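You operate a simulated robot arm through the tools that you are given. There is no shell and no other tool.

You run a simulated robot arm. Do the job below in one go: nothing can be reset, and whatever is moved stays where it is left.

JOB
Purge the gas hose on the black cart until the gas lamp lights.
Fine: MIG selected, cylinder handwheel over half open, welder on.

It is judged by the outcome, as a careful person would: the job done as asked, and still so three seconds after it is handed in. It fails if anything else is knocked over, pushed out of place, dropped, spilled or broken.

ROBOT AND FRAMES
A 6-joint arm with a two-finger gripper, fixed in place. Base frame: the origin is at the foot of the arm, x ahead of it, y to its left, z up. Units: mm, rad, N and s.
Its first joint turns from -2.897 to 2.897 rad. Payload 3.43 kg.
The TCP is the grasp point between the finger pads, 20 mm short of the fingertips. In the tool frame z runs along the fingers and y along their closing line. Largest opening 190 mm; the body of the gripper starts 248 mm behind the TCP.
Orientation is told as [roll, pitch, yaw] about the base's x, y, z axes, in that order, counted from this pose: with the fingers straight down and closing along the base's y, the tool's x points along the base's -x, its y along +y and its z along -z.

CONTROLS
- The arm moves only by the tool step_arm. Its argument "steps" is a list of rows, each an object of numbers (a shift or turn left out is 0, a gripper value left out holds the last): "tx", "ty", "tz": the shift along the base's x, y, z in units of 500 mm (1.0 is 500 mm); "ax", "ay", "az": the turn, a rotation vector about the base's x, y, z in units of 45 degrees (1.0 is 45 degrees); "gripper": the gripper command, from -1 (shut) to 1 (fully open), values between in proportion. In form: [{"tx": .., "ty": .., "tz": .., "ax": .., "ay": .., "az": .., "gripper": ..}, ...]. A call has 1 to 20 rows; each row is the pose to reach, as a shift and turn from the pose commanded when the call began. A call with a number of a shift or a turn outside -1 to 1 is refused whole. A row lasts 0.2 s, in which the tool goes at most 50 mm and 0.15 rad; a call with a longer step from one row to the next is refused whole, and so is a gripper value outside its range. Where a pose cannot be reached the arm comes as near as it can. A force on the tool above 40 N (or 10 N above the force at the start of the call, whichever is more), or a blocked arm, ends the call early, and 0.2 s more pass. The fingers move at their own pace (about 45 mm/s each) and stop on an object; they squeeze with about 33 N. The grip force told is the motor's: it shows also when the fingers shut on nothing. Time passes only in rows, and 0.2 s behind the last, so rows that repeat a pose let the fingers close. It gives the time, the measured TCP pose, the force on the tool (base axes), the opening and the grip force at its end, in the units of the frame above (readings bear some noise), with the torque about the TCP (base axes, N m) and any sound that the robot's microphone picked up.
- Cameras (640 x 400 px; columns grow to the right, rows downward): "scene" is fixed at [220.8, 498.7, 1224.5]; the picture's right is [-0.38, -0.92, 0.00], its down [-0.36, 0.15, -0.92] and it looks along [0.85, -0.36, -0.39] (base axes); focal length 214 px, centre (320, 200). "wrist" rides on the gripper at [70, -8, -288] in the tool frame; the picture's right is [0.12, 0.99, 0.00], its down [-0.96, 0.12, -0.25] and it looks along [-0.25, 0.03, 0.97] (tool axes); focal length 261 px, centre (320, 200). There is no depth. A picture from a camera that has moved, and an enlarged one, comes with that camera's place and axes in the base frame and with its lens.
- capture(camera): a new picture of that camera. The clock stands still meanwhile.
- move_column(by): slides the trunk up (or, below 0, down) by that many mm; the arm rides with it, the base frame stays. It gives what a move gives, with no picture.
- close_up(camera, box): a new picture of the part [left, top, right, bottom] of that camera's present view, enlarged. The clock stands still meanwhile.
- job_done(): hands the job in; it is judged then, once.

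Nothing tells you positions but the pictures and the camera data. Unless the task says otherwise, let go and move clear before handing in.

The tools are called after ">>>" by a JSON object that holds its "fn" and its "kwargs". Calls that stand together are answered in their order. step_arm: Moves the arm, as the interface text tells. Its arguments: {"type":"object","properties":{"steps":{"type":"array","items":{"type":"object","properties":{"tx":{"type":"number"},"ty":{"type":"number"},"tz":{"type":"number"},"ax":{"type":"number"},"ay":{"type":"number"},"az":{"type":"number"},"gripper":{"type":"number"}}}}},"required":["steps"]} The other tools are called the same way: move_column (by) slides the trunk up or down; capture (camera) takes a picture; close_up (camera, box) takes an enlarged picture of a part of a camera's view; job_done () hands the job in.

At the start:

```text
time_s: 0.0
tool_pos: [523.5, 405.7, 1149.7]
ee_rot: [0.0, -0.001, 0.001]
contact_force: [0.4, -0.8, 0.6]
wrist_torque: [-0.01, -0.01, 0.02]
finger_gap: 189.8
grasp_force: 0.0
trunk travel left (down, up): [-175.0, 65.0]
```

scene: 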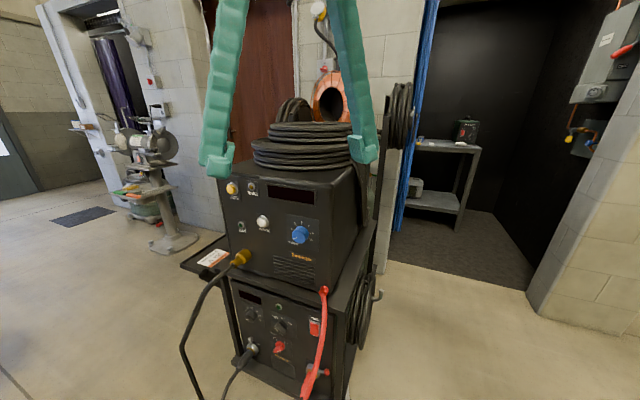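
wrist: 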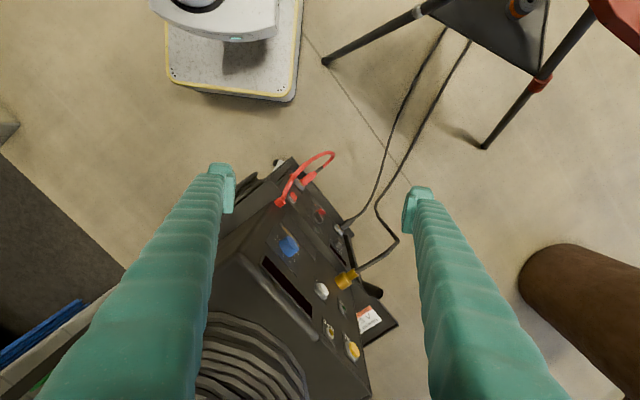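

I see a black cart with two stacked welder units; the top one has several knobs, buttons and lamps on its front. I'll look closer at the panel first.

>>> {"fn": "close_up", "kwargs": {"camera": "scene", "box": [210, 165, 350, 285]}}

>>> {"fn": "close_up", "kwargs": {"camera": "scene", "box": [220, 270, 350, 400]}}

>>> {"fn": "close_up", "kwargs": {"camera": "wrist", "box": [240, 150, 410, 370]}}

>>> {"fn": "close_up", "kwargs": {"camera": "scene", "box": [260, 0, 420, 130]}}

```text
3.33 times, centred on (280, 225) of scene
camera zoom: at [220.8, 498.7, 1224.5], right [-0.38, -0.92, 0.0], down [-0.36, 0.15, -0.92], along [0.85, -0.36, -0.39], focal length 715 px, centre (453, 117)
```

zoom: 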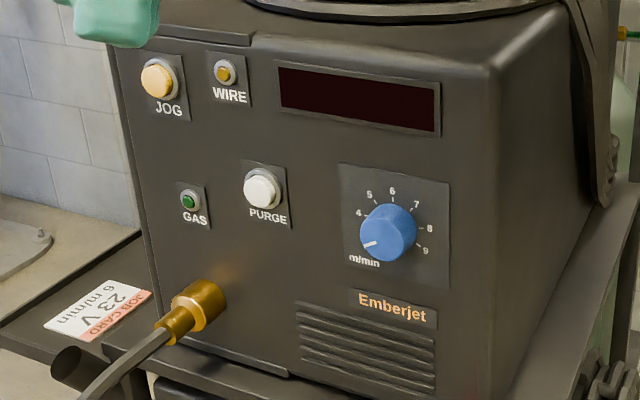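

```text
3.08 times, centred on (285, 335) of scene
camera zoom: at [220.8, 498.7, 1224.5], right [-0.38, -0.92, 0.0], down [-0.36, 0.15, -0.92], along [0.85, -0.36, -0.39], focal length 660 px, centre (428, -215)
```

zoom: 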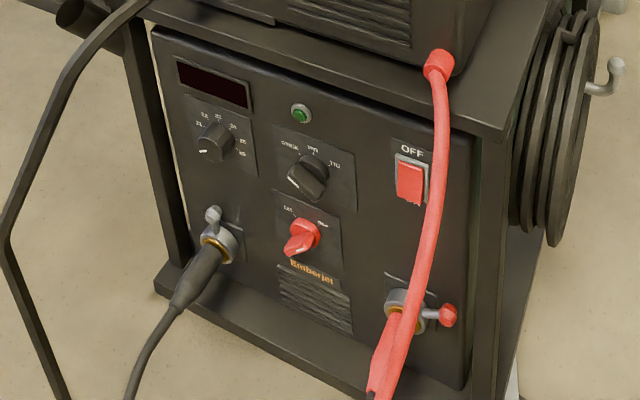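

```text
1.82 times, centred on (325, 260) of wrist
camera zoom: at [452.7, 398.4, 1437.7], right [-0.12, 0.99, 0.0], down [0.96, 0.12, 0.25], along [0.25, 0.03, -0.97], focal length 474 px, centre (311, 91)
```

zoom: 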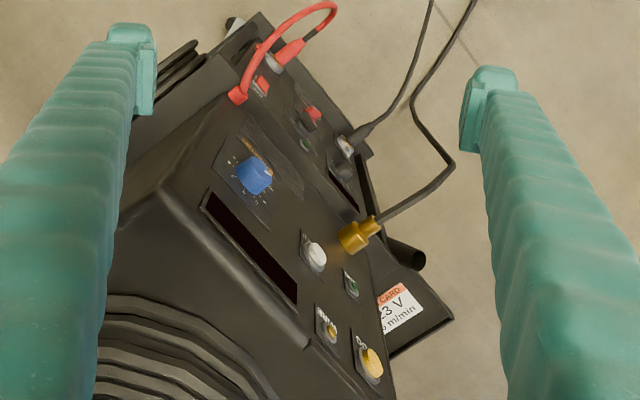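

```text
3.08 times, centred on (340, 65) of scene
camera zoom: at [220.8, 498.7, 1224.5], right [-0.38, -0.92, 0.0], down [-0.36, 0.15, -0.92], along [0.85, -0.36, -0.39], focal length 660 px, centre (258, 615)
```

zoom: 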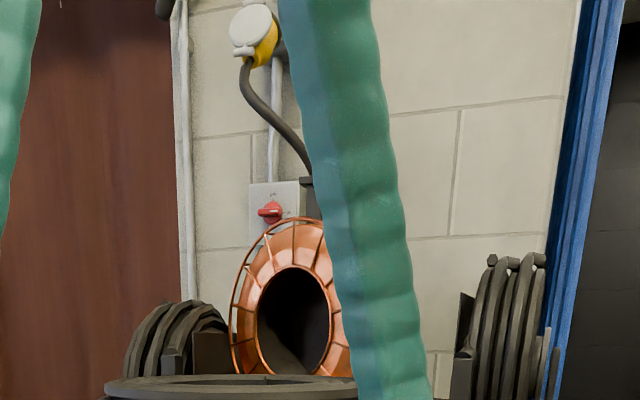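

The welder appears to be off (dark displays, rocker by "OFF"), so I'll read the lower panel and the back of the cart before touching anything.

>>> {"fn": "close_up", "kwargs": {"camera": "scene", "box": [230, 285, 290, 345]}}

>>> {"fn": "close_up", "kwargs": {"camera": "scene", "box": [260, 295, 330, 365]}}

>>> {"fn": "close_up", "kwargs": {"camera": "scene", "box": [330, 70, 420, 330]}}

>>> {"fn": "close_up", "kwargs": {"camera": "scene", "box": [540, 0, 640, 180]}}

>>> {"fn": "close_up", "kwargs": {"camera": "scene", "box": [60, 0, 220, 250]}}

```text
6.67 times, centred on (260, 315) of scene
camera zoom: at [220.8, 498.7, 1224.5], right [-0.38, -0.92, 0.0], down [-0.36, 0.15, -0.92], along [0.85, -0.36, -0.39], focal length 1430 px, centre (720, -567)
```

zoom: 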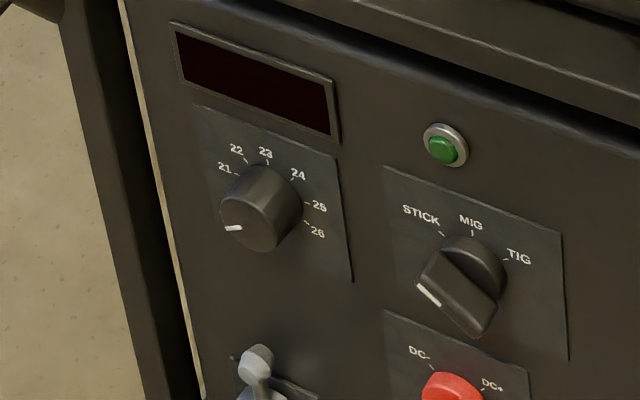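

```text
5.71 times, centred on (295, 330) of scene
camera zoom: at [220.8, 498.7, 1224.5], right [-0.38, -0.92, 0.0], down [-0.36, 0.15, -0.92], along [0.85, -0.36, -0.39], focal length 1226 px, centre (463, -543)
```

zoom: 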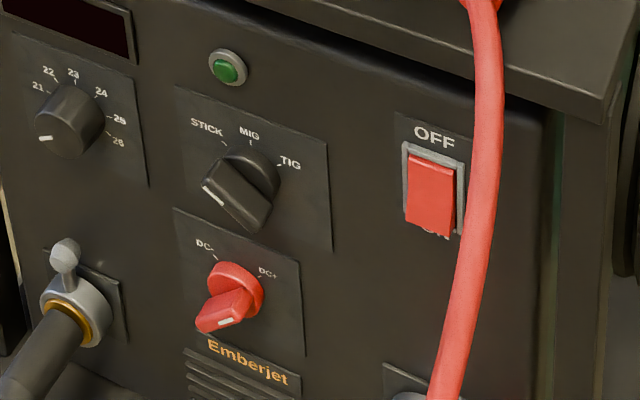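

```text
1.54 times, centred on (375, 200) of scene
camera zoom: at [220.8, 498.7, 1224.5], right [-0.38, -0.92, 0.0], down [-0.36, 0.15, -0.92], along [0.85, -0.36, -0.39], focal length 330 px, centre (235, 200)
```

zoom: 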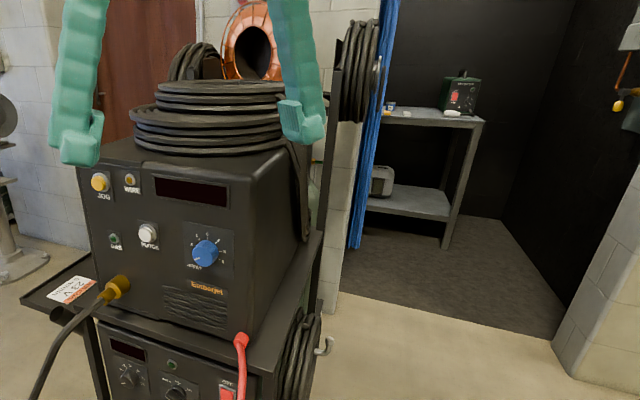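

```text
2.22 times, centred on (590, 90) of scene
camera zoom: at [220.8, 498.7, 1224.5], right [-0.38, -0.92, 0.0], down [-0.36, 0.15, -0.92], along [0.85, -0.36, -0.39], focal length 477 px, centre (-280, 444)
```

zoom: 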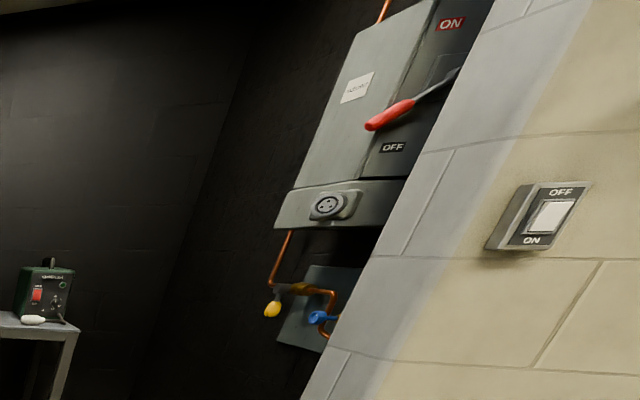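

```text
1.60 times, centred on (140, 125) of scene
camera zoom: at [220.8, 498.7, 1224.5], right [-0.38, -0.92, 0.0], down [-0.36, 0.15, -0.92], along [0.85, -0.36, -0.39], focal length 343 px, centre (608, 320)
```

zoom: 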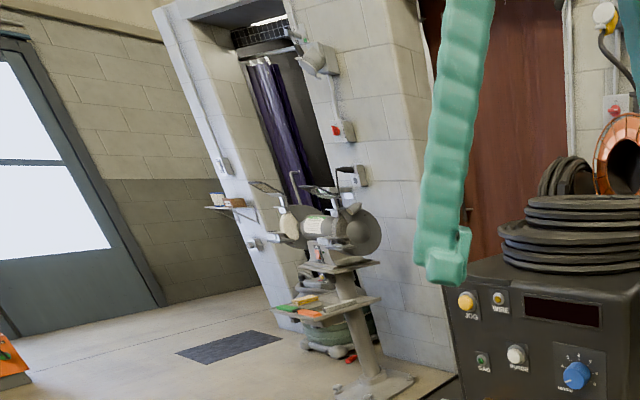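

The selector is away from MIG and the welder looks off. I'll look for the gas cylinder and its handwheel behind the cart.

>>> {"fn": "close_up", "kwargs": {"camera": "scene", "box": [345, 150, 405, 230]}}

>>> {"fn": "close_up", "kwargs": {"camera": "scene", "box": [345, 70, 425, 160]}}

>>> {"fn": "step_arm", "kwargs": {"steps": [{"tz": 0.05, "ay": -0.18}, {"tz": 0.1, "ay": -0.36}, {"tz": 0.15, "ay": -0.54}, {"tz": 0.2, "ay": -0.72}, {"tz": 0.2, "ay": -0.9}]}}

```text
5.00 times, centred on (375, 190) of scene
camera zoom: at [220.8, 498.7, 1224.5], right [-0.38, -0.92, 0.0], down [-0.36, 0.15, -0.92], along [0.85, -0.36, -0.39], focal length 1072 px, centre (45, 250)
```

zoom: 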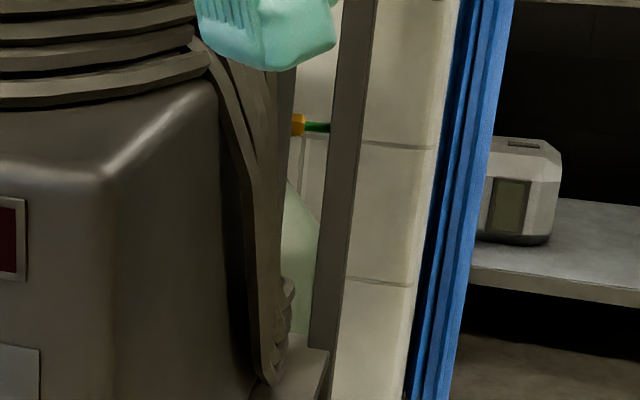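

```text
4.44 times, centred on (385, 115) of scene
camera zoom: at [220.8, 498.7, 1224.5], right [-0.38, -0.92, 0.0], down [-0.36, 0.15, -0.92], along [0.85, -0.36, -0.39], focal length 953 px, centre (31, 578)
```

zoom: 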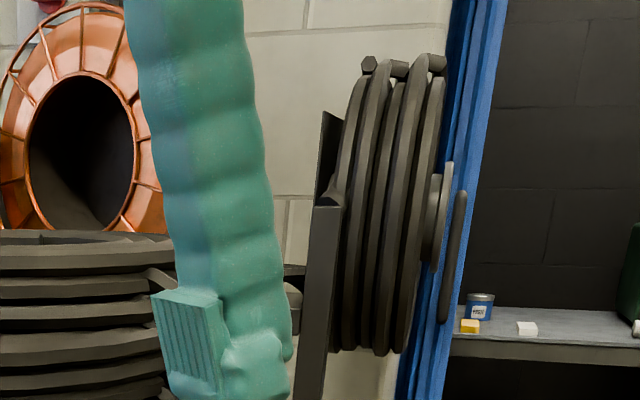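

```text
time_s: 1.2
tool_pos: [523.5, 407.4, 1250.5]
ee_rot: [-0.001, -0.708, 0.0]
contact_force: [0.9, 0.4, -0.6]
wrist_torque: [-0.03, 0.06, -0.05]
finger_gap: 190.1
grasp_force: 0.1
trunk travel left (down, up): [-175.0, 65.0]
```

The tool is now tilted forward. I'll take both pictures from here.

>>> {"fn": "capture", "kwargs": {"camera": "wrist"}}

>>> {"fn": "capture", "kwargs": {"camera": "scene"}}

```text
taken
camera wrist: at [283.4, 399.5, 1422.7], right [-0.09, 0.99, -0.08], down [0.57, 0.12, 0.81], along [0.82, 0.03, -0.58], focal length 261 px, centre (320, 200)
```

wrist: 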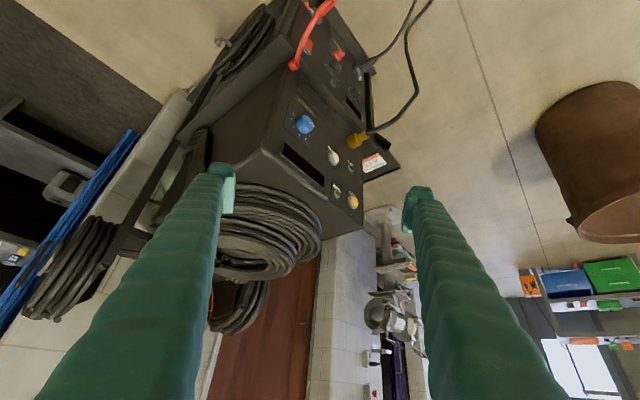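

```text
taken
```

scene: 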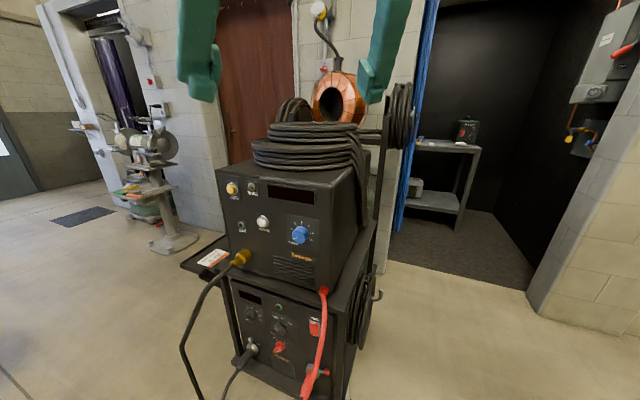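

I'll swing the tool to the right side of the cart, well clear of it, to look at its back.

>>> {"fn": "step_arm", "kwargs": {"steps": [{"ty": -0.09}, {"ty": -0.18}, {"ty": -0.27}, {"ty": -0.36}, {"ty": -0.45}, {"ty": -0.54}, {"ty": -0.63}, {"ty": -0.72}, {"ty": -0.81}, {"ty": -0.9}, {"ty": -0.99}]}}

>>> {"fn": "capture", "kwargs": {"camera": "wrist"}}

>>> {"fn": "capture", "kwargs": {"camera": "scene"}}

```text
time_s: 3.8
tool_pos: [525.6, 71.4, 1249.4]
ee_rot: [0.0, -0.707, 0.344]
contact_force: [0.2, 0.3, -0.5]
wrist_torque: [0.01, 0.0, 0.03]
finger_gap: 190.1
grasp_force: 0.1
trunk travel left (down, up): [-175.0, 65.0]
stopped in row 11: the arm was blocked; the commanded pose is now the measured one
```

```text
taken
camera wrist: at [302.2, -18.1, 1421.1], right [-0.42, 0.9, -0.08], down [0.5, 0.3, 0.81], along [0.76, 0.3, -0.58], focal length 261 px, centre (320, 200)
```

wrist: 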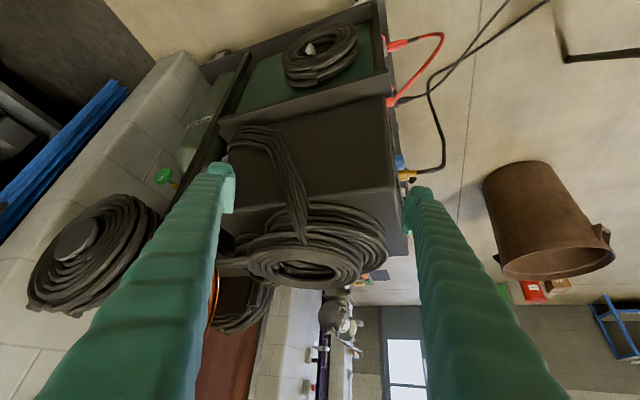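

```text
taken
```

scene: 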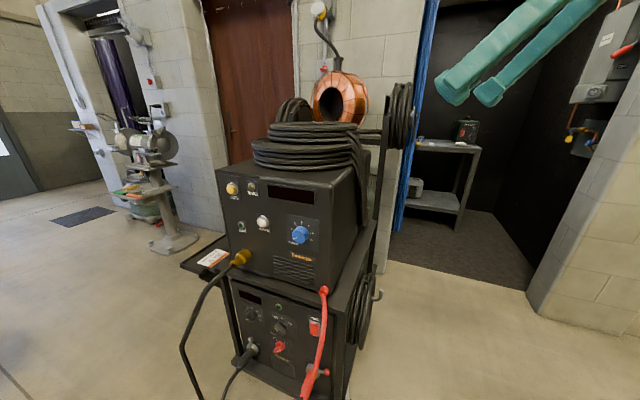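

I can see the green cylinder and its handwheel behind the cart. I'll zoom in on it.

>>> {"fn": "close_up", "kwargs": {"camera": "wrist", "box": [130, 90, 260, 220]}}

>>> {"fn": "close_up", "kwargs": {"camera": "wrist", "box": [140, 150, 200, 200]}}

```text
3.08 times, centred on (195, 155) of wrist
camera zoom: at [302.2, -18.1, 1421.1], right [-0.42, 0.9, -0.08], down [0.5, 0.3, 0.81], along [0.76, 0.3, -0.58], focal length 802 px, centre (705, 338)
```

zoom: 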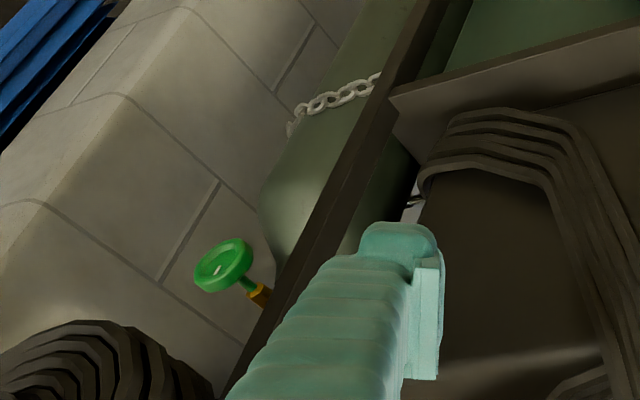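

```text
8.00 times, centred on (170, 175) of wrist
camera zoom: at [302.2, -18.1, 1421.1], right [-0.42, 0.9, -0.08], down [0.5, 0.3, 0.81], along [0.76, 0.3, -0.58], focal length 2085 px, centre (1520, 400)
```

zoom: 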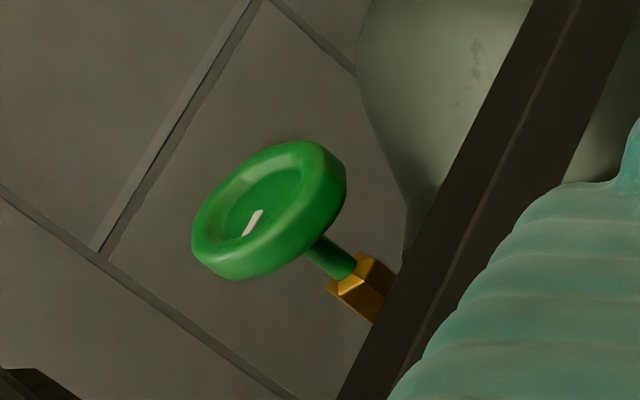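

The cylinder valve handwheel is near (1165, -255, 880), facing the cart's right side. Next I'll return and turn the tool to face the panel squarely, to read the controls.

>>> {"fn": "step_arm", "kwargs": {"steps": [{"ty": 0.08, "az": -0.05}, {"ty": 0.17, "az": -0.1}, {"ty": 0.26, "az": -0.16}, {"ty": 0.35, "az": -0.22}, {"ty": 0.44, "az": -0.28}, {"ty": 0.53, "az": -0.34}, {"ty": 0.62, "az": -0.4}, {"ty": 0.7, "az": -0.44}, {"ty": 0.78, "az": -0.6}, {"ty": 0.84, "az": -0.76}, {"ty": 0.9, "az": -0.92}, {"ty": 0.95, "az": -1.0}]}}

```text
time_s: 6.4
tool_pos: [521.3, 544.2, 1249.6]
ee_rot: [0.001, -0.709, -0.44]
contact_force: [-0.8, -0.8, -0.5]
wrist_torque: [0.26, -0.09, 0.26]
finger_gap: 190.0
grasp_force: 0.0
trunk travel left (down, up): [-175.0, 65.0]
```

>>> {"fn": "step_arm", "kwargs": {"steps": [{"az": -0.15, "tz": -0.05}, {"az": -0.3, "tz": -0.1}, {"az": -0.44, "tz": -0.15}]}}

>>> {"fn": "step_arm", "kwargs": {"steps": [{"ax": -0.13, "ay": -0.13, "tz": -0.05, "gripper": -1}, {"ax": -0.26, "ay": -0.26, "tz": -0.1, "gripper": -1}, {"ax": -0.39, "ay": -0.39, "tz": -0.18}, {"ax": -0.52, "ay": -0.52, "tz": -0.26}, {"ax": -0.65, "ay": -0.65, "tz": -0.34}, {"ax": -0.776, "ay": -0.776, "tz": -0.43}, {"ax": -0.776, "ay": -0.776, "tz": -0.52}]}}

>>> {"fn": "capture", "kwargs": {"camera": "wrist"}}

>>> {"fn": "capture", "kwargs": {"camera": "scene"}}

```text
time_s: 7.2
tool_pos: [523.5, 547.0, 1172.6]
ee_rot: [0.002, -0.709, -0.789]
contact_force: [0.1, -0.5, 1.2]
wrist_torque: [0.21, 0.02, 0.11]
finger_gap: 190.1
grasp_force: 0.1
trunk travel left (down, up): [-175.0, 65.0]
```

```text
time_s: 8.8
tool_pos: [525.2, 547.1, 912.0]
ee_rot: [2.267, -1.57, -3.048]
contact_force: [-0.3, 0.4, -0.6]
wrist_torque: [-0.03, -0.09, 0.02]
finger_gap: 47.2
grasp_force: 0.0
trunk travel left (down, up): [-175.0, 65.0]
```

```text
taken
camera wrist: at [315.9, 745.3, 842.6], right [0.7, 0.7, -0.12], down [-0.09, 0.26, 0.96], along [0.71, -0.66, 0.25], focal length 261 px, centre (320, 200)
```

wrist: 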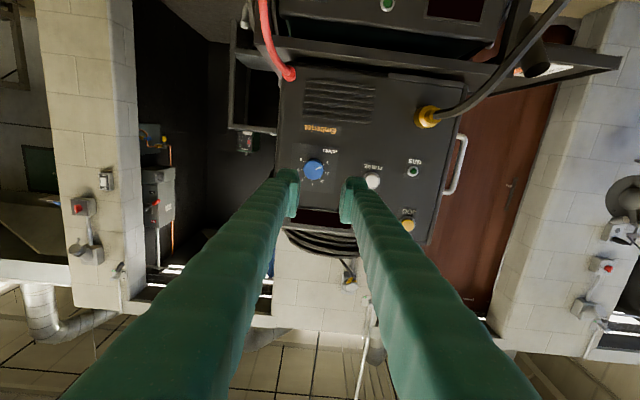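

```text
taken
```

scene: 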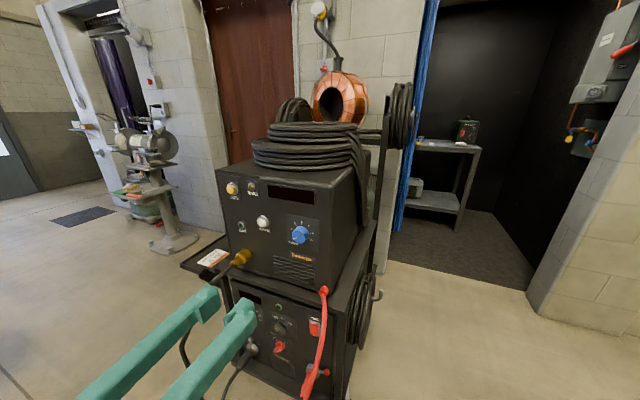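

The tool now faces the panel squarely. I'll lower it, well back from the panel, to look at the lower unit.

>>> {"fn": "step_arm", "kwargs": {"steps": [{"tz": -0.09}, {"tz": -0.18}, {"tz": -0.27}, {"tz": -0.36}, {"tz": -0.45}, {"tz": -0.54}, {"tz": -0.6}]}}

>>> {"fn": "capture", "kwargs": {"camera": "wrist"}}

>>> {"fn": "capture", "kwargs": {"camera": "scene"}}

```text
time_s: 10.4
tool_pos: [526.5, 546.9, 614.6]
ee_rot: [0.72, -1.572, -1.503]
contact_force: [-0.4, -0.2, 0.2]
wrist_torque: [0.01, 0.0, 0.05]
finger_gap: 0.0
grasp_force: 33.2
trunk travel left (down, up): [-175.0, 65.0]
```

```text
taken
camera wrist: at [316.0, 744.2, 543.7], right [0.7, 0.7, -0.12], down [-0.09, 0.26, 0.96], along [0.71, -0.66, 0.25], focal length 261 px, centre (320, 200)
```

wrist: 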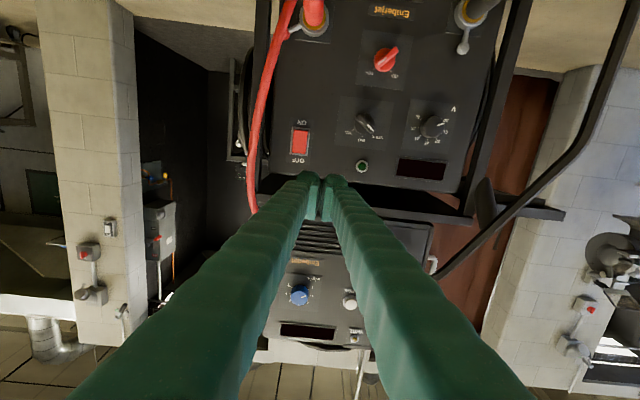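

```text
taken
```

scene: 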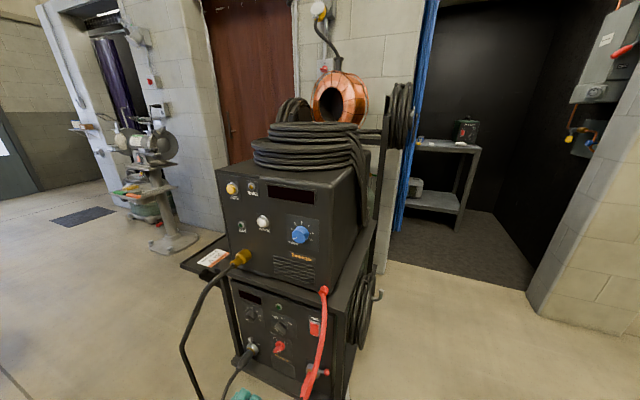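

>>> {"fn": "close_up", "kwargs": {"camera": "wrist", "box": [330, 30, 460, 180]}}

>>> {"fn": "close_up", "kwargs": {"camera": "wrist", "box": [250, 80, 340, 180]}}

>>> {"fn": "close_up", "kwargs": {"camera": "wrist", "box": [335, 90, 395, 150]}}

```text
2.67 times, centred on (395, 105) of wrist
camera zoom: at [316.0, 744.2, 543.7], right [0.7, 0.7, -0.12], down [-0.09, 0.26, 0.96], along [0.71, -0.66, 0.25], focal length 695 px, centre (120, 453)
```

zoom: 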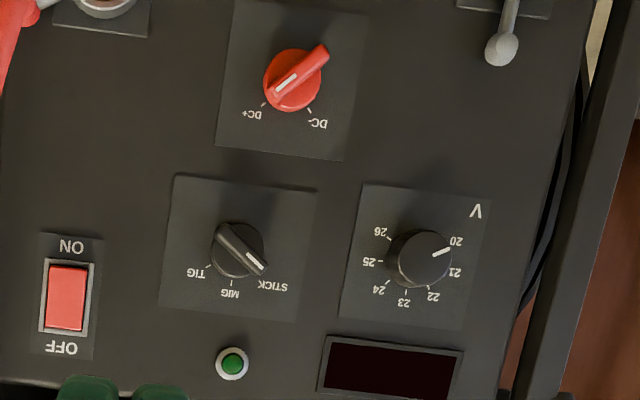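

```text
4.00 times, centred on (295, 130) of wrist
camera zoom: at [316.0, 744.2, 543.7], right [0.7, 0.7, -0.12], down [-0.09, 0.26, 0.96], along [0.71, -0.66, 0.25], focal length 1043 px, centre (420, 480)
```

zoom: 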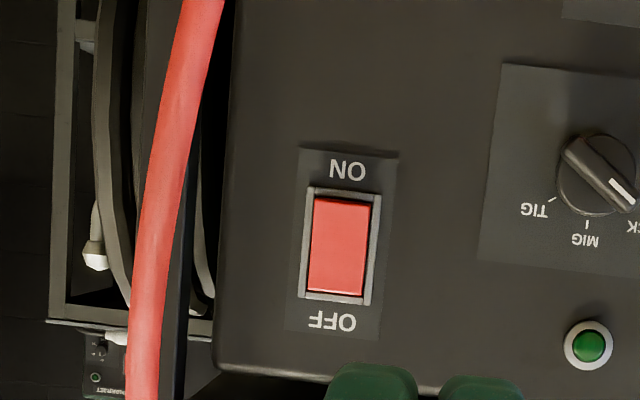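

```text
6.67 times, centred on (365, 120) of wrist
camera zoom: at [316.0, 744.2, 543.7], right [0.7, 0.7, -0.12], down [-0.09, 0.26, 0.96], along [0.71, -0.66, 0.25], focal length 1738 px, centre (20, 733)
```

zoom: 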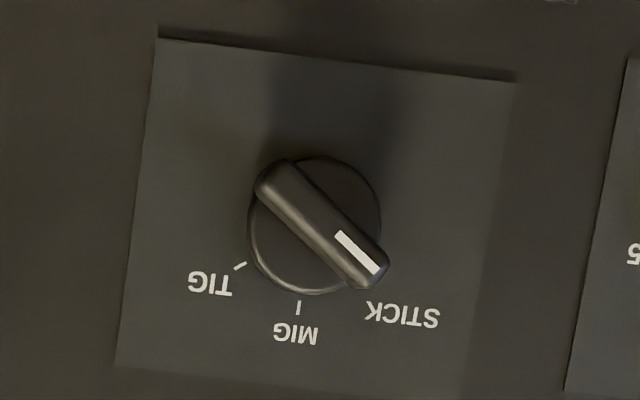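

The rocker is OFF and the selector is on STICK (detents are about 57° apart, MIG at the top). First I'll press the rocker's ON end, at about s=710 along the panel and z=550, using one finger tilted slightly up.

>>> {"fn": "step_arm", "kwargs": {"steps": [{"tx": 0.05, "ty": -0.065, "tz": -0.025, "ax": -0.12, "ay": -0.12, "gripper": -0.58}, {"tx": 0.1, "ty": -0.13, "tz": -0.05, "ax": -0.236, "ay": -0.236, "gripper": -0.58}, {"tx": 0.15, "ty": -0.195, "tz": -0.075, "ax": -0.236, "ay": -0.236}, {"tx": 0.202, "ty": -0.262, "tz": -0.1, "ax": -0.236, "ay": -0.236}, {"tx": 0.202, "ty": -0.262, "tz": -0.1, "ax": -0.236, "ay": -0.236}]}}

>>> {"fn": "capture", "kwargs": {"camera": "wrist"}}

>>> {"fn": "close_up", "kwargs": {"camera": "scene", "box": [230, 270, 350, 390]}}

```text
time_s: 11.6
tool_pos: [640.7, 448.2, 571.6]
ee_rot: [-3.051, -1.312, 2.25]
contact_force: [-0.4, -0.3, -0.4]
wrist_torque: [0.0, 0.02, 0.0]
finger_gap: 39.9
grasp_force: 0.1
out of reach, approached as far as the arm can: row 3, 4, 5
trunk travel left (down, up): [-175.0, 65.0]
```

```text
taken
camera wrist: at [451.2, 627.5, 431.5], right [0.73, 0.67, -0.14], down [-0.24, 0.44, 0.86], along [0.64, -0.6, 0.48], focal length 261 px, centre (320, 200)
```

wrist: 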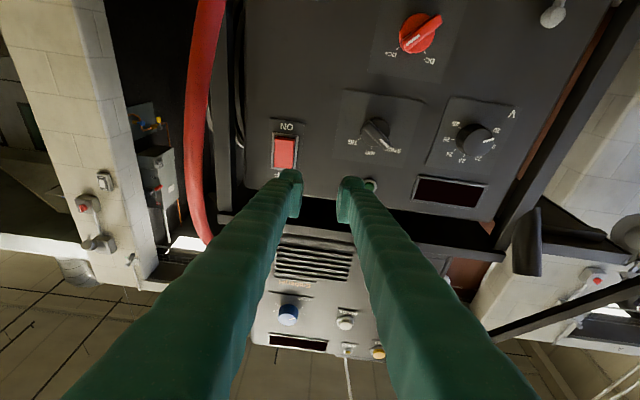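

```text
3.33 times, centred on (290, 330) of scene
camera zoom: at [220.8, 498.7, 1224.5], right [-0.38, -0.92, 0.0], down [-0.36, 0.15, -0.92], along [0.85, -0.36, -0.39], focal length 715 px, centre (420, -233)
```

zoom: 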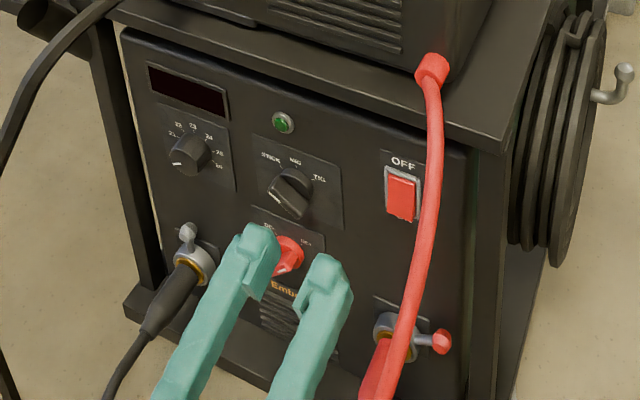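

The pose was slightly out of reach at this height, so I'll back off, rise, and lower the trunk so the arm works from a better posture.

>>> {"fn": "step_arm", "kwargs": {"steps": [{"tx": -0.04, "ty": 0.04, "tz": 0.08, "ax": 0.1, "ay": 0.1}, {"tx": -0.08, "ty": 0.08, "tz": 0.16, "ax": 0.2, "ay": 0.2}, {"tx": -0.1, "ty": 0.1, "tz": 0.24, "ax": 0.236, "ay": 0.236}, {"tx": -0.1, "ty": 0.1, "tz": 0.3, "ax": 0.236, "ay": 0.236}]}}

>>> {"fn": "move_column", "kwargs": {"by": -150}}

```text
time_s: 12.6
tool_pos: [594.1, 495.4, 722.3]
ee_rot: [-1.382, -1.566, 0.597]
contact_force: [0.0, -0.1, 0.0]
wrist_torque: [-0.07, -0.1, -0.03]
finger_gap: 39.8
grasp_force: 0.1
trunk travel left (down, up): [-175.0, 65.0]
```

```text
time_s: 14.3
tool_pos: [593.6, 495.6, 570.1]
ee_rot: [-0.695, -1.572, -0.091]
contact_force: [-0.3, -0.7, 0.3]
wrist_torque: [0.02, 0.03, -0.02]
finger_gap: 40.0
grasp_force: 0.0
trunk travel left (down, up): [-25.0, 215.0]
```

>>> {"fn": "step_arm", "kwargs": {"steps": [{"tx": 0.035, "ty": -0.08, "tz": -0.005, "ax": -0.12, "ay": -0.12}, {"tx": 0.069, "ty": -0.16, "tz": -0.01, "ax": -0.236, "ay": -0.236}, {"tx": 0.069, "ty": -0.16, "tz": -0.01, "ax": -0.236, "ay": -0.236}]}}

>>> {"fn": "capture", "kwargs": {"camera": "wrist"}}

>>> {"fn": "close_up", "kwargs": {"camera": "scene", "box": [230, 270, 350, 390]}}

```text
time_s: 15.2
tool_pos: [627.7, 416.1, 568.0]
ee_rot: [-3.142, -1.308, 2.355]
contact_force: [-0.7, 0.1, -0.2]
wrist_torque: [0.0, -0.01, 0.0]
finger_gap: 39.8
grasp_force: 0.0
trunk travel left (down, up): [-25.0, 215.0]
```

```text
taken
camera wrist: at [437.7, 594.6, 424.4], right [0.72, 0.68, -0.12], down [-0.26, 0.43, 0.86], along [0.64, -0.59, 0.49], focal length 261 px, centre (320, 200)
```

wrist: 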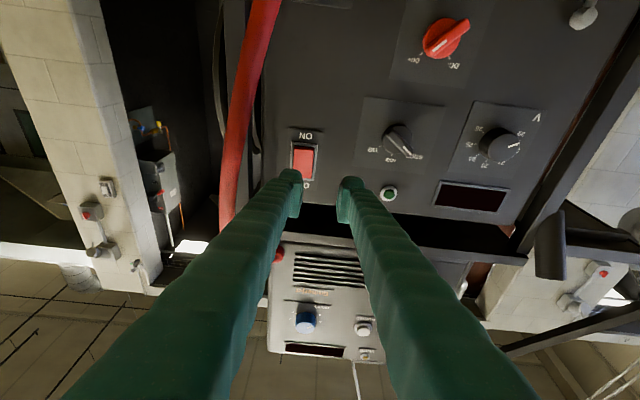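

```text
3.33 times, centred on (290, 330) of scene
camera zoom: at [220.8, 498.7, 1224.5], right [-0.38, -0.92, 0.0], down [-0.36, 0.15, -0.92], along [0.85, -0.36, -0.39], focal length 715 px, centre (420, -233)
```

zoom: 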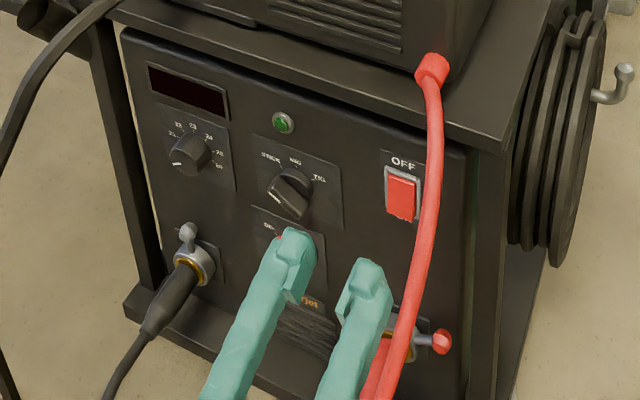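

The finger is lined up with the ON end of the rocker. I'll press in gradually.

>>> {"fn": "step_arm", "kwargs": {"steps": [{"tx": 0.0636, "ty": -0.0636}, {"tx": 0.0778, "ty": -0.0778}, {"tx": 0.0849, "ty": -0.0849}, {"tx": 0.0919, "ty": -0.0919}, {"tx": 0.099, "ty": -0.099}]}}

>>> {"fn": "close_up", "kwargs": {"camera": "scene", "box": [230, 270, 350, 390]}}

>>> {"fn": "close_up", "kwargs": {"camera": "wrist", "box": [240, 90, 440, 220]}}

```text
time_s: 16.4
tool_pos: [682.6, 377.8, 572.2]
ee_rot: [-3.11, -1.311, 2.322]
contact_force: [-3.0, 3.0, 0.0]
wrist_torque: [0.07, 0.01, -0.14]
finger_gap: 39.9
grasp_force: 0.1
out of reach, approached as far as the arm can: row 1, 2, 3, 4, 5
trunk travel left (down, up): [-25.0, 215.0]
```

```text
3.33 times, centred on (290, 330) of scene
camera zoom: at [220.8, 498.7, 1224.5], right [-0.38, -0.92, 0.0], down [-0.36, 0.15, -0.92], along [0.85, -0.36, -0.39], focal length 715 px, centre (420, -233)
```

zoom: 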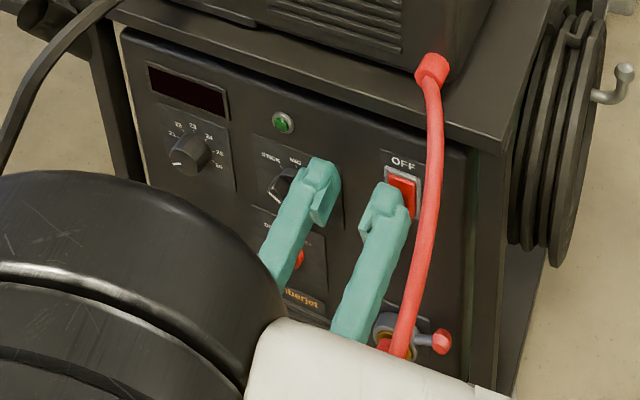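

```text
3.08 times, centred on (340, 155) of wrist
camera zoom: at [493.1, 556.4, 431.3], right [0.73, 0.68, -0.12], down [-0.25, 0.43, 0.87], along [0.64, -0.6, 0.49], focal length 802 px, centre (258, 338)
```

zoom: 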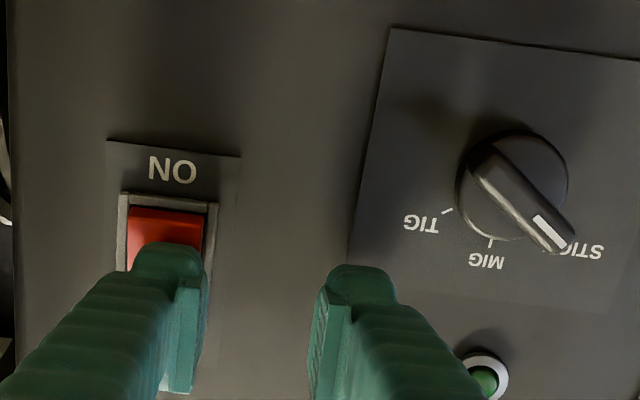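

The finger only touched the middle of the rocker and the upward tilt is at the arm's limit. I'll back off and come in tilted downward, with the upper finger edge at the ON end.

>>> {"fn": "step_arm", "kwargs": {"steps": [{"tx": -0.07, "ty": 0.06}, {"tx": -0.09, "ty": 0.065, "tz": -0.02, "ax": 0.12, "ay": 0.12, "az": 0.02}, {"tx": -0.09, "ty": 0.065, "tz": -0.04, "ax": 0.24, "ay": 0.24, "az": 0.043}, {"tx": -0.09, "ty": 0.065, "tz": -0.06, "ax": 0.36, "ay": 0.36, "az": 0.043}, {"tx": -0.09, "ty": 0.065, "tz": -0.072, "ax": 0.48, "ay": 0.48, "az": 0.043}, {"tx": -0.09, "ty": 0.065, "tz": -0.072, "ax": 0.55, "ay": 0.55, "az": 0.043}]}}

>>> {"fn": "capture", "kwargs": {"camera": "wrist"}}

>>> {"fn": "close_up", "kwargs": {"camera": "scene", "box": [230, 270, 350, 390]}}

```text
time_s: 17.8
tool_pos: [638.4, 410.2, 536.6]
ee_rot: [0.029, -1.22, -0.78]
contact_force: [-0.5, 0.1, -0.4]
wrist_torque: [-0.09, -0.11, -0.06]
finger_gap: 40.0
grasp_force: 0.1
trunk travel left (down, up): [-25.0, 215.0]
```

```text
taken
camera wrist: at [417.3, 605.4, 568.8], right [0.65, 0.75, -0.1], down [0.14, 0.01, 0.99], along [0.75, -0.66, -0.1], focal length 261 px, centre (320, 200)
```

wrist: 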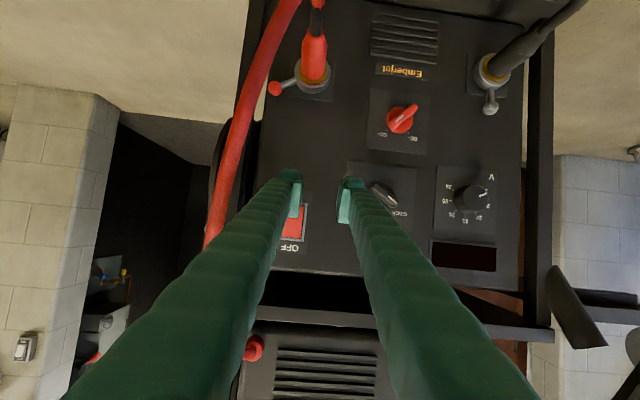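

```text
3.33 times, centred on (290, 330) of scene
camera zoom: at [220.8, 498.7, 1224.5], right [-0.38, -0.92, 0.0], down [-0.36, 0.15, -0.92], along [0.85, -0.36, -0.39], focal length 715 px, centre (420, -233)
```

zoom: 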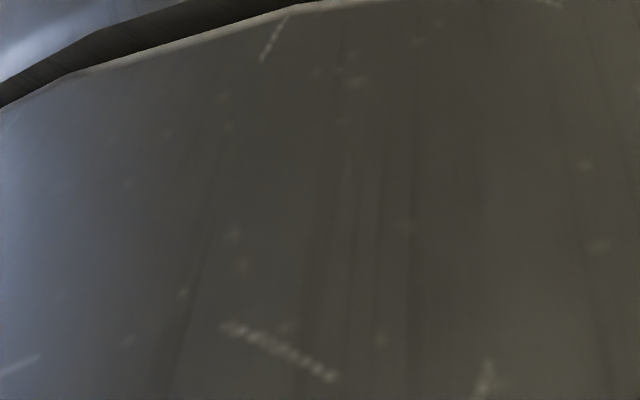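

The finger edge is now level with the ON end. I'll press forward.

>>> {"fn": "step_arm", "kwargs": {"steps": [{"tx": 0.05, "ty": -0.05}, {"tx": 0.0636, "ty": -0.0636}, {"tx": 0.0707, "ty": -0.0707}, {"tx": 0.0764, "ty": -0.0764}, {"tx": 0.082, "ty": -0.082}, {"tx": 0.0877, "ty": -0.0877}]}}

>>> {"fn": "close_up", "kwargs": {"camera": "wrist", "box": [240, 120, 440, 280]}}

```text
time_s: 19.1
tool_pos: [678.4, 370.1, 537.2]
ee_rot: [0.035, -1.219, -0.783]
contact_force: [-47.1, 39.2, 6.5]
wrist_torque: [-0.75, -0.29, -2.21]
finger_gap: 43.1
grasp_force: 2.2
trunk travel left (down, up): [-25.0, 215.0]
heard: click
stopped in row 6: the force on the tool passed its limit at 47 N (the readings are from after the stop); the commanded pose is now the measured one
```

```text
2.50 times, centred on (340, 200) of wrist
camera zoom: at [457.1, 566.1, 570.1], right [0.65, 0.75, -0.1], down [0.14, 0.01, 0.99], along [0.75, -0.66, -0.1], focal length 652 px, centre (270, 200)
```

zoom: 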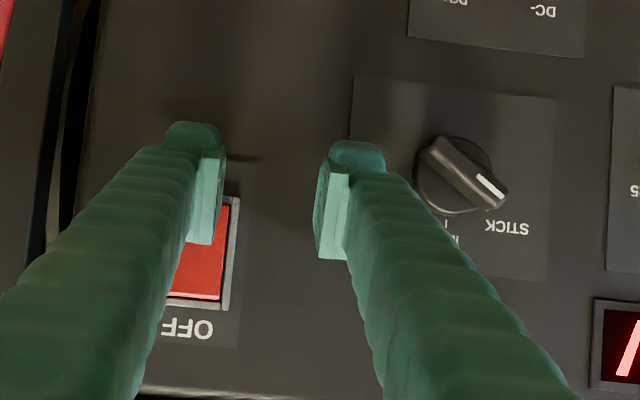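

The rocker clicked and the voltage display lit. I'll back off and line up squarely with the process selector at s≈834, z≈518.

>>> {"fn": "step_arm", "kwargs": {"steps": [{"tx": -0.06, "ty": 0.06}, {"tx": -0.124, "ty": 0.124}, {"tx": -0.08, "ty": 0.17, "ax": -0.1, "ay": -0.1, "tz": -0.02, "gripper": -0.26}, {"tx": -0.03, "ty": 0.22, "ax": -0.2, "ay": -0.2, "tz": -0.038}, {"tx": 0.007, "ty": 0.256, "ax": -0.314, "ay": -0.314, "tz": -0.038}, {"tx": 0.007, "ty": 0.256, "ax": -0.314, "ay": -0.314, "tz": -0.038}]}}

>>> {"fn": "capture", "kwargs": {"camera": "wrist"}}

```text
time_s: 20.5
tool_pos: [684.9, 496.7, 519.1]
ee_rot: [-0.46, -1.569, -0.294]
contact_force: [0.1, 0.0, -1.0]
wrist_torque: [-0.02, -0.04, 0.03]
finger_gap: 70.2
grasp_force: 0.0
trunk travel left (down, up): [-25.0, 215.0]
```

```text
taken
camera wrist: at [468.7, 687.1, 448.1], right [0.68, 0.73, -0.12], down [-0.1, 0.25, 0.96], along [0.73, -0.64, 0.24], focal length 261 px, centre (320, 200)
```

wrist: 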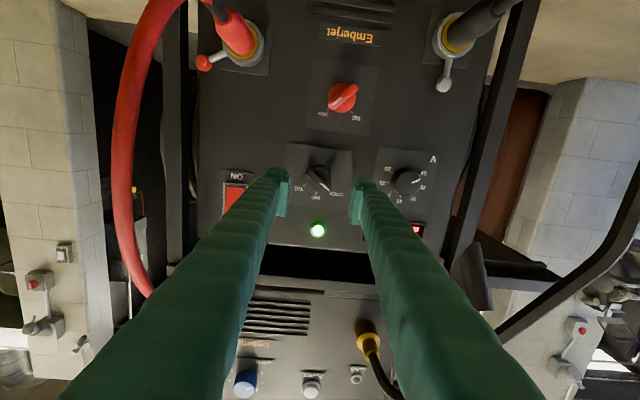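

>>> {"fn": "close_up", "kwargs": {"camera": "wrist", "box": [280, 140, 360, 210]}}

```text
5.71 times, centred on (320, 175) of wrist
camera zoom: at [468.7, 687.1, 448.1], right [0.68, 0.73, -0.12], down [-0.1, 0.25, 0.96], along [0.73, -0.64, 0.24], focal length 1489 px, centre (320, 343)
```

zoom: 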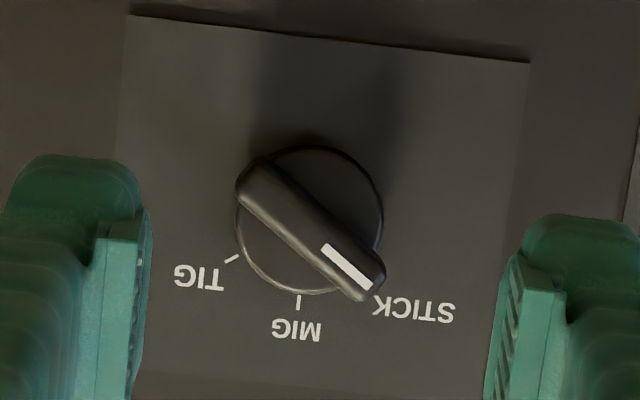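

I'll roll the hand about 57° to align the fingers across the selector's bar, still standing off from the panel.

>>> {"fn": "step_arm", "kwargs": {"steps": [{"ax": -0.12, "ay": 0.12, "az": -0.02}, {"ax": -0.24, "ay": 0.24, "az": -0.04}, {"ax": -0.36, "ay": 0.36, "az": -0.04}, {"ax": -0.48, "ay": 0.48, "az": -0.04}, {"ax": -0.6, "ay": 0.6, "az": -0.04, "tz": -0.004}, {"ax": -0.72, "ay": 0.72, "az": -0.04, "tz": -0.008}, {"ax": -0.82, "ay": 0.82, "az": -0.04, "tz": -0.008}, {"ax": -0.896, "ay": 0.896, "az": -0.04, "tz": -0.008}, {"ax": -0.896, "ay": 0.896, "az": -0.04, "tz": -0.008}]}}

>>> {"fn": "capture", "kwargs": {"camera": "wrist"}}

>>> {"fn": "capture", "kwargs": {"camera": "scene"}}

```text
time_s: 22.5
tool_pos: [683.7, 494.8, 514.1]
ee_rot: [-1.554, -0.575, 0.765]
contact_force: [0.3, 0.7, -1.5]
wrist_torque: [-0.01, 0.02, 0.0]
finger_gap: 70.6
grasp_force: 0.1
trunk travel left (down, up): [-25.0, 215.0]
```

```text
taken
camera wrist: at [436.9, 657.9, 486.8], right [0.3, 0.32, -0.9], down [0.45, 0.78, 0.43], along [0.84, -0.54, 0.09], focal length 261 px, centre (320, 200)
```

wrist: 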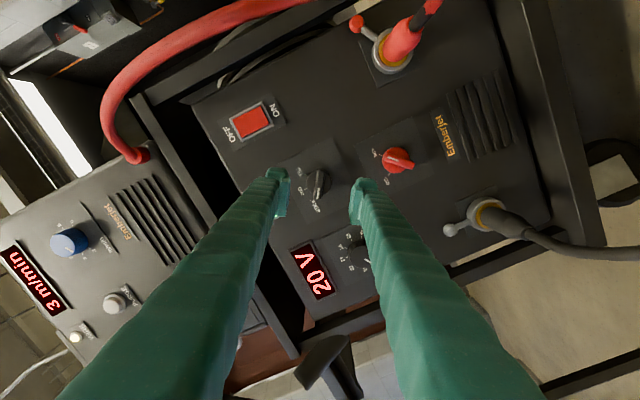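

```text
taken
```

scene: 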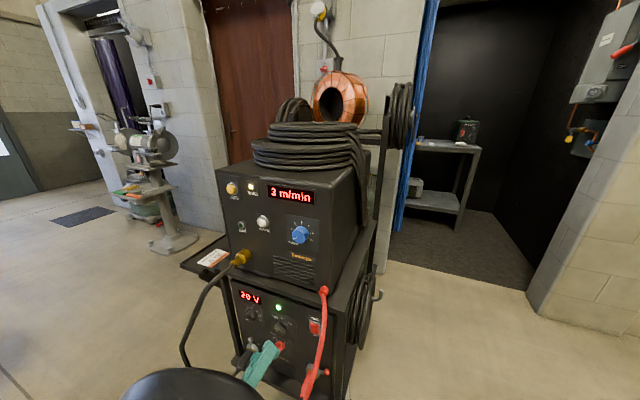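

>>> {"fn": "close_up", "kwargs": {"camera": "wrist", "box": [260, 140, 390, 230]}}

>>> {"fn": "close_up", "kwargs": {"camera": "scene", "box": [210, 165, 330, 285]}}

```text
4.44 times, centred on (325, 185) of wrist
camera zoom: at [436.9, 657.9, 486.8], right [0.3, 0.32, -0.9], down [0.45, 0.78, 0.43], along [0.84, -0.54, 0.09], focal length 1158 px, centre (298, 267)
```

zoom: 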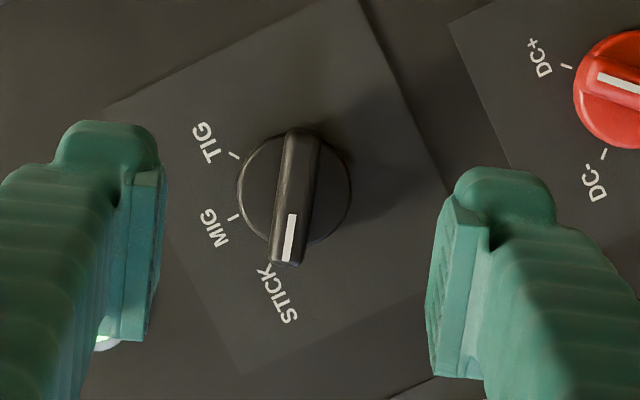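

```text
3.33 times, centred on (270, 225) of scene
camera zoom: at [220.8, 498.7, 1224.5], right [-0.38, -0.92, 0.0], down [-0.36, 0.15, -0.92], along [0.85, -0.36, -0.39], focal length 715 px, centre (487, 117)
```

zoom: 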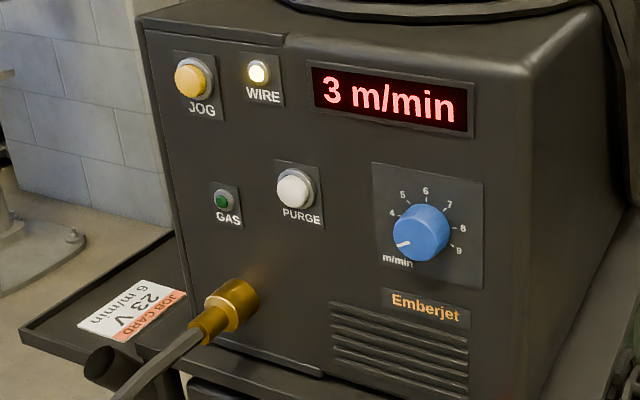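

The hand is aligned across the selector bar. I'll advance onto it and look before gripping.

>>> {"fn": "step_arm", "kwargs": {"steps": [{"tx": 0.0495, "ty": -0.0495, "gripper": -0.47}, {"tx": 0.085, "ty": -0.085}, {"tx": 0.1, "ty": -0.1}, {"tx": 0.11, "ty": -0.11}, {"tx": 0.119, "ty": -0.119}]}}

>>> {"fn": "close_up", "kwargs": {"camera": "wrist", "box": [260, 140, 390, 230]}}

```text
time_s: 23.7
tool_pos: [743.8, 434.7, 513.2]
ee_rot: [-1.553, -0.576, 0.764]
contact_force: [0.0, 0.1, -0.3]
wrist_torque: [0.01, 0.0, -0.01]
finger_gap: 50.1
grasp_force: 0.1
trunk travel left (down, up): [-25.0, 215.0]
```

```text
4.44 times, centred on (325, 185) of wrist
camera zoom: at [497.0, 597.7, 486.3], right [0.31, 0.32, -0.9], down [0.45, 0.78, 0.43], along [0.84, -0.54, 0.09], focal length 1158 px, centre (298, 267)
```

zoom: 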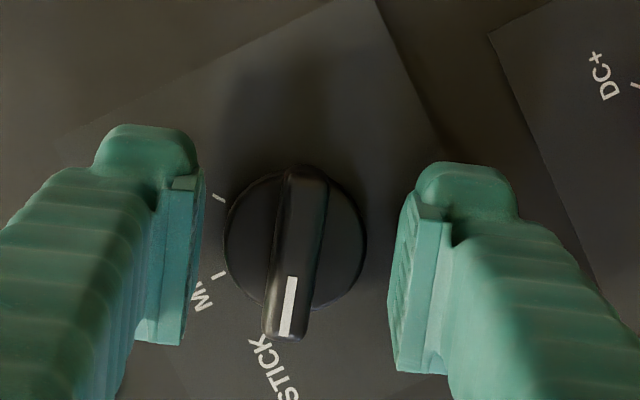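

The pads straddle the bar centrally. I'll close the gripper.

>>> {"fn": "step_arm", "kwargs": {"steps": [{"gripper": -1}, {"gripper": -1}, {"gripper": -1}, {"gripper": -1}, {"gripper": -1}]}}

>>> {"fn": "close_up", "kwargs": {"camera": "wrist", "box": [260, 140, 390, 230]}}

```text
time_s: 24.9
tool_pos: [743.6, 435.0, 514.2]
ee_rot: [-1.554, -0.577, 0.764]
contact_force: [-2.1, -3.5, 3.5]
wrist_torque: [0.57, -0.63, -0.11]
finger_gap: 11.8
grasp_force: 44.6
trunk travel left (down, up): [-25.0, 215.0]
```

```text
4.44 times, centred on (325, 185) of wrist
camera zoom: at [497.1, 597.6, 486.7], right [0.31, 0.32, -0.9], down [0.45, 0.78, 0.43], along [0.84, -0.54, 0.1], focal length 1158 px, centre (298, 267)
```

zoom: 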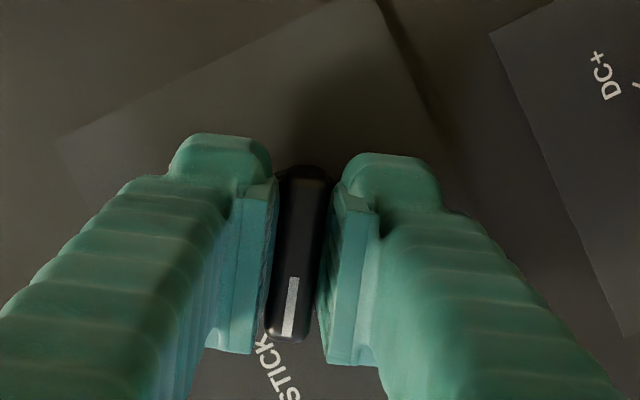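

The bar is firmly held. I'll turn it clockwise by about 57° to MIG.

>>> {"fn": "step_arm", "kwargs": {"steps": [{"ax": 0.12, "ay": -0.12}, {"ax": 0.24, "ay": -0.24}, {"ax": 0.36, "ay": -0.36}, {"ax": 0.48, "ay": -0.48}, {"ax": 0.6, "ay": -0.6}, {"ax": 0.72, "ay": -0.72}, {"ax": 0.82, "ay": -0.82}, {"ax": 0.896, "ay": -0.896}, {"ax": 0.896, "ay": -0.896}]}}

>>> {"fn": "close_up", "kwargs": {"camera": "wrist", "box": [260, 140, 390, 230]}}

```text
time_s: 26.9
tool_pos: [744.8, 435.3, 512.1]
ee_rot: [0.022, -1.553, -0.799]
contact_force: [25.2, 6.2, -11.1]
wrist_torque: [0.12, 0.2, 0.15]
finger_gap: 11.4
grasp_force: 44.8
trunk travel left (down, up): [-25.0, 215.0]
```

```text
4.44 times, centred on (325, 185) of wrist
camera zoom: at [533.2, 633.9, 447.8], right [0.7, 0.71, -0.12], down [-0.08, 0.24, 0.97], along [0.71, -0.66, 0.23], focal length 1158 px, centre (298, 267)
```

zoom: 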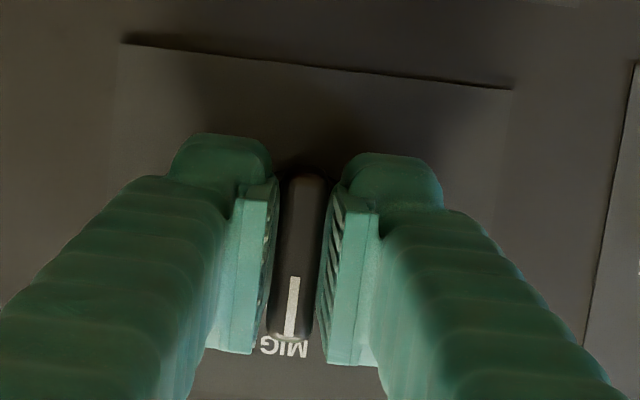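

The pointer is at MIG. I'll open and back straight off, then check.

>>> {"fn": "step_arm", "kwargs": {"steps": [{"gripper": -0.6}, {"gripper": -0.5}, {"gripper": -0.5}, {"tx": -0.03, "ty": 0.03}, {"tx": -0.1, "ty": 0.1}, {"tx": -0.16, "ty": 0.16}]}}

>>> {"fn": "close_up", "kwargs": {"camera": "wrist", "box": [260, 130, 390, 220]}}

>>> {"fn": "capture", "kwargs": {"camera": "scene"}}

```text
time_s: 28.3
tool_pos: [662.9, 516.1, 515.5]
ee_rot: [-0.03, -1.553, -0.75]
contact_force: [0.4, -0.2, -0.1]
wrist_torque: [-0.01, 0.04, 0.0]
finger_gap: 47.3
grasp_force: 0.0
trunk travel left (down, up): [-25.0, 215.0]
```

```text
4.44 times, centred on (325, 175) of wrist
camera zoom: at [452.0, 714.2, 450.0], right [0.7, 0.71, -0.12], down [-0.08, 0.24, 0.97], along [0.71, -0.66, 0.23], focal length 1158 px, centre (298, 311)
```

zoom: 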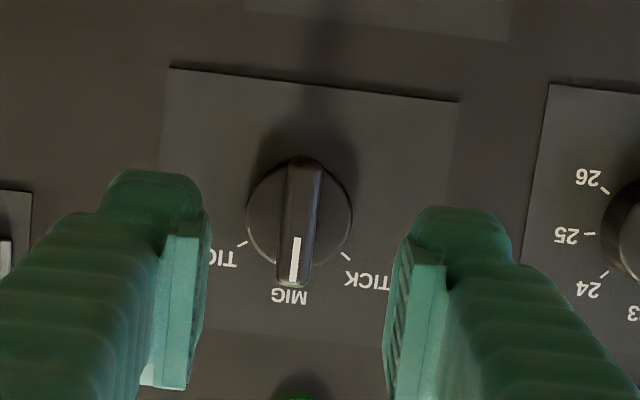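

```text
taken
```

scene: 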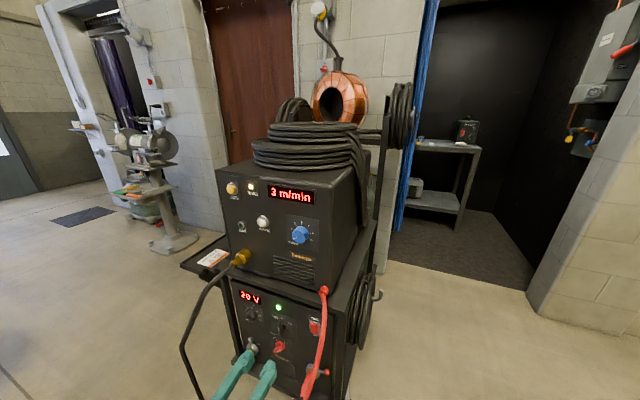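

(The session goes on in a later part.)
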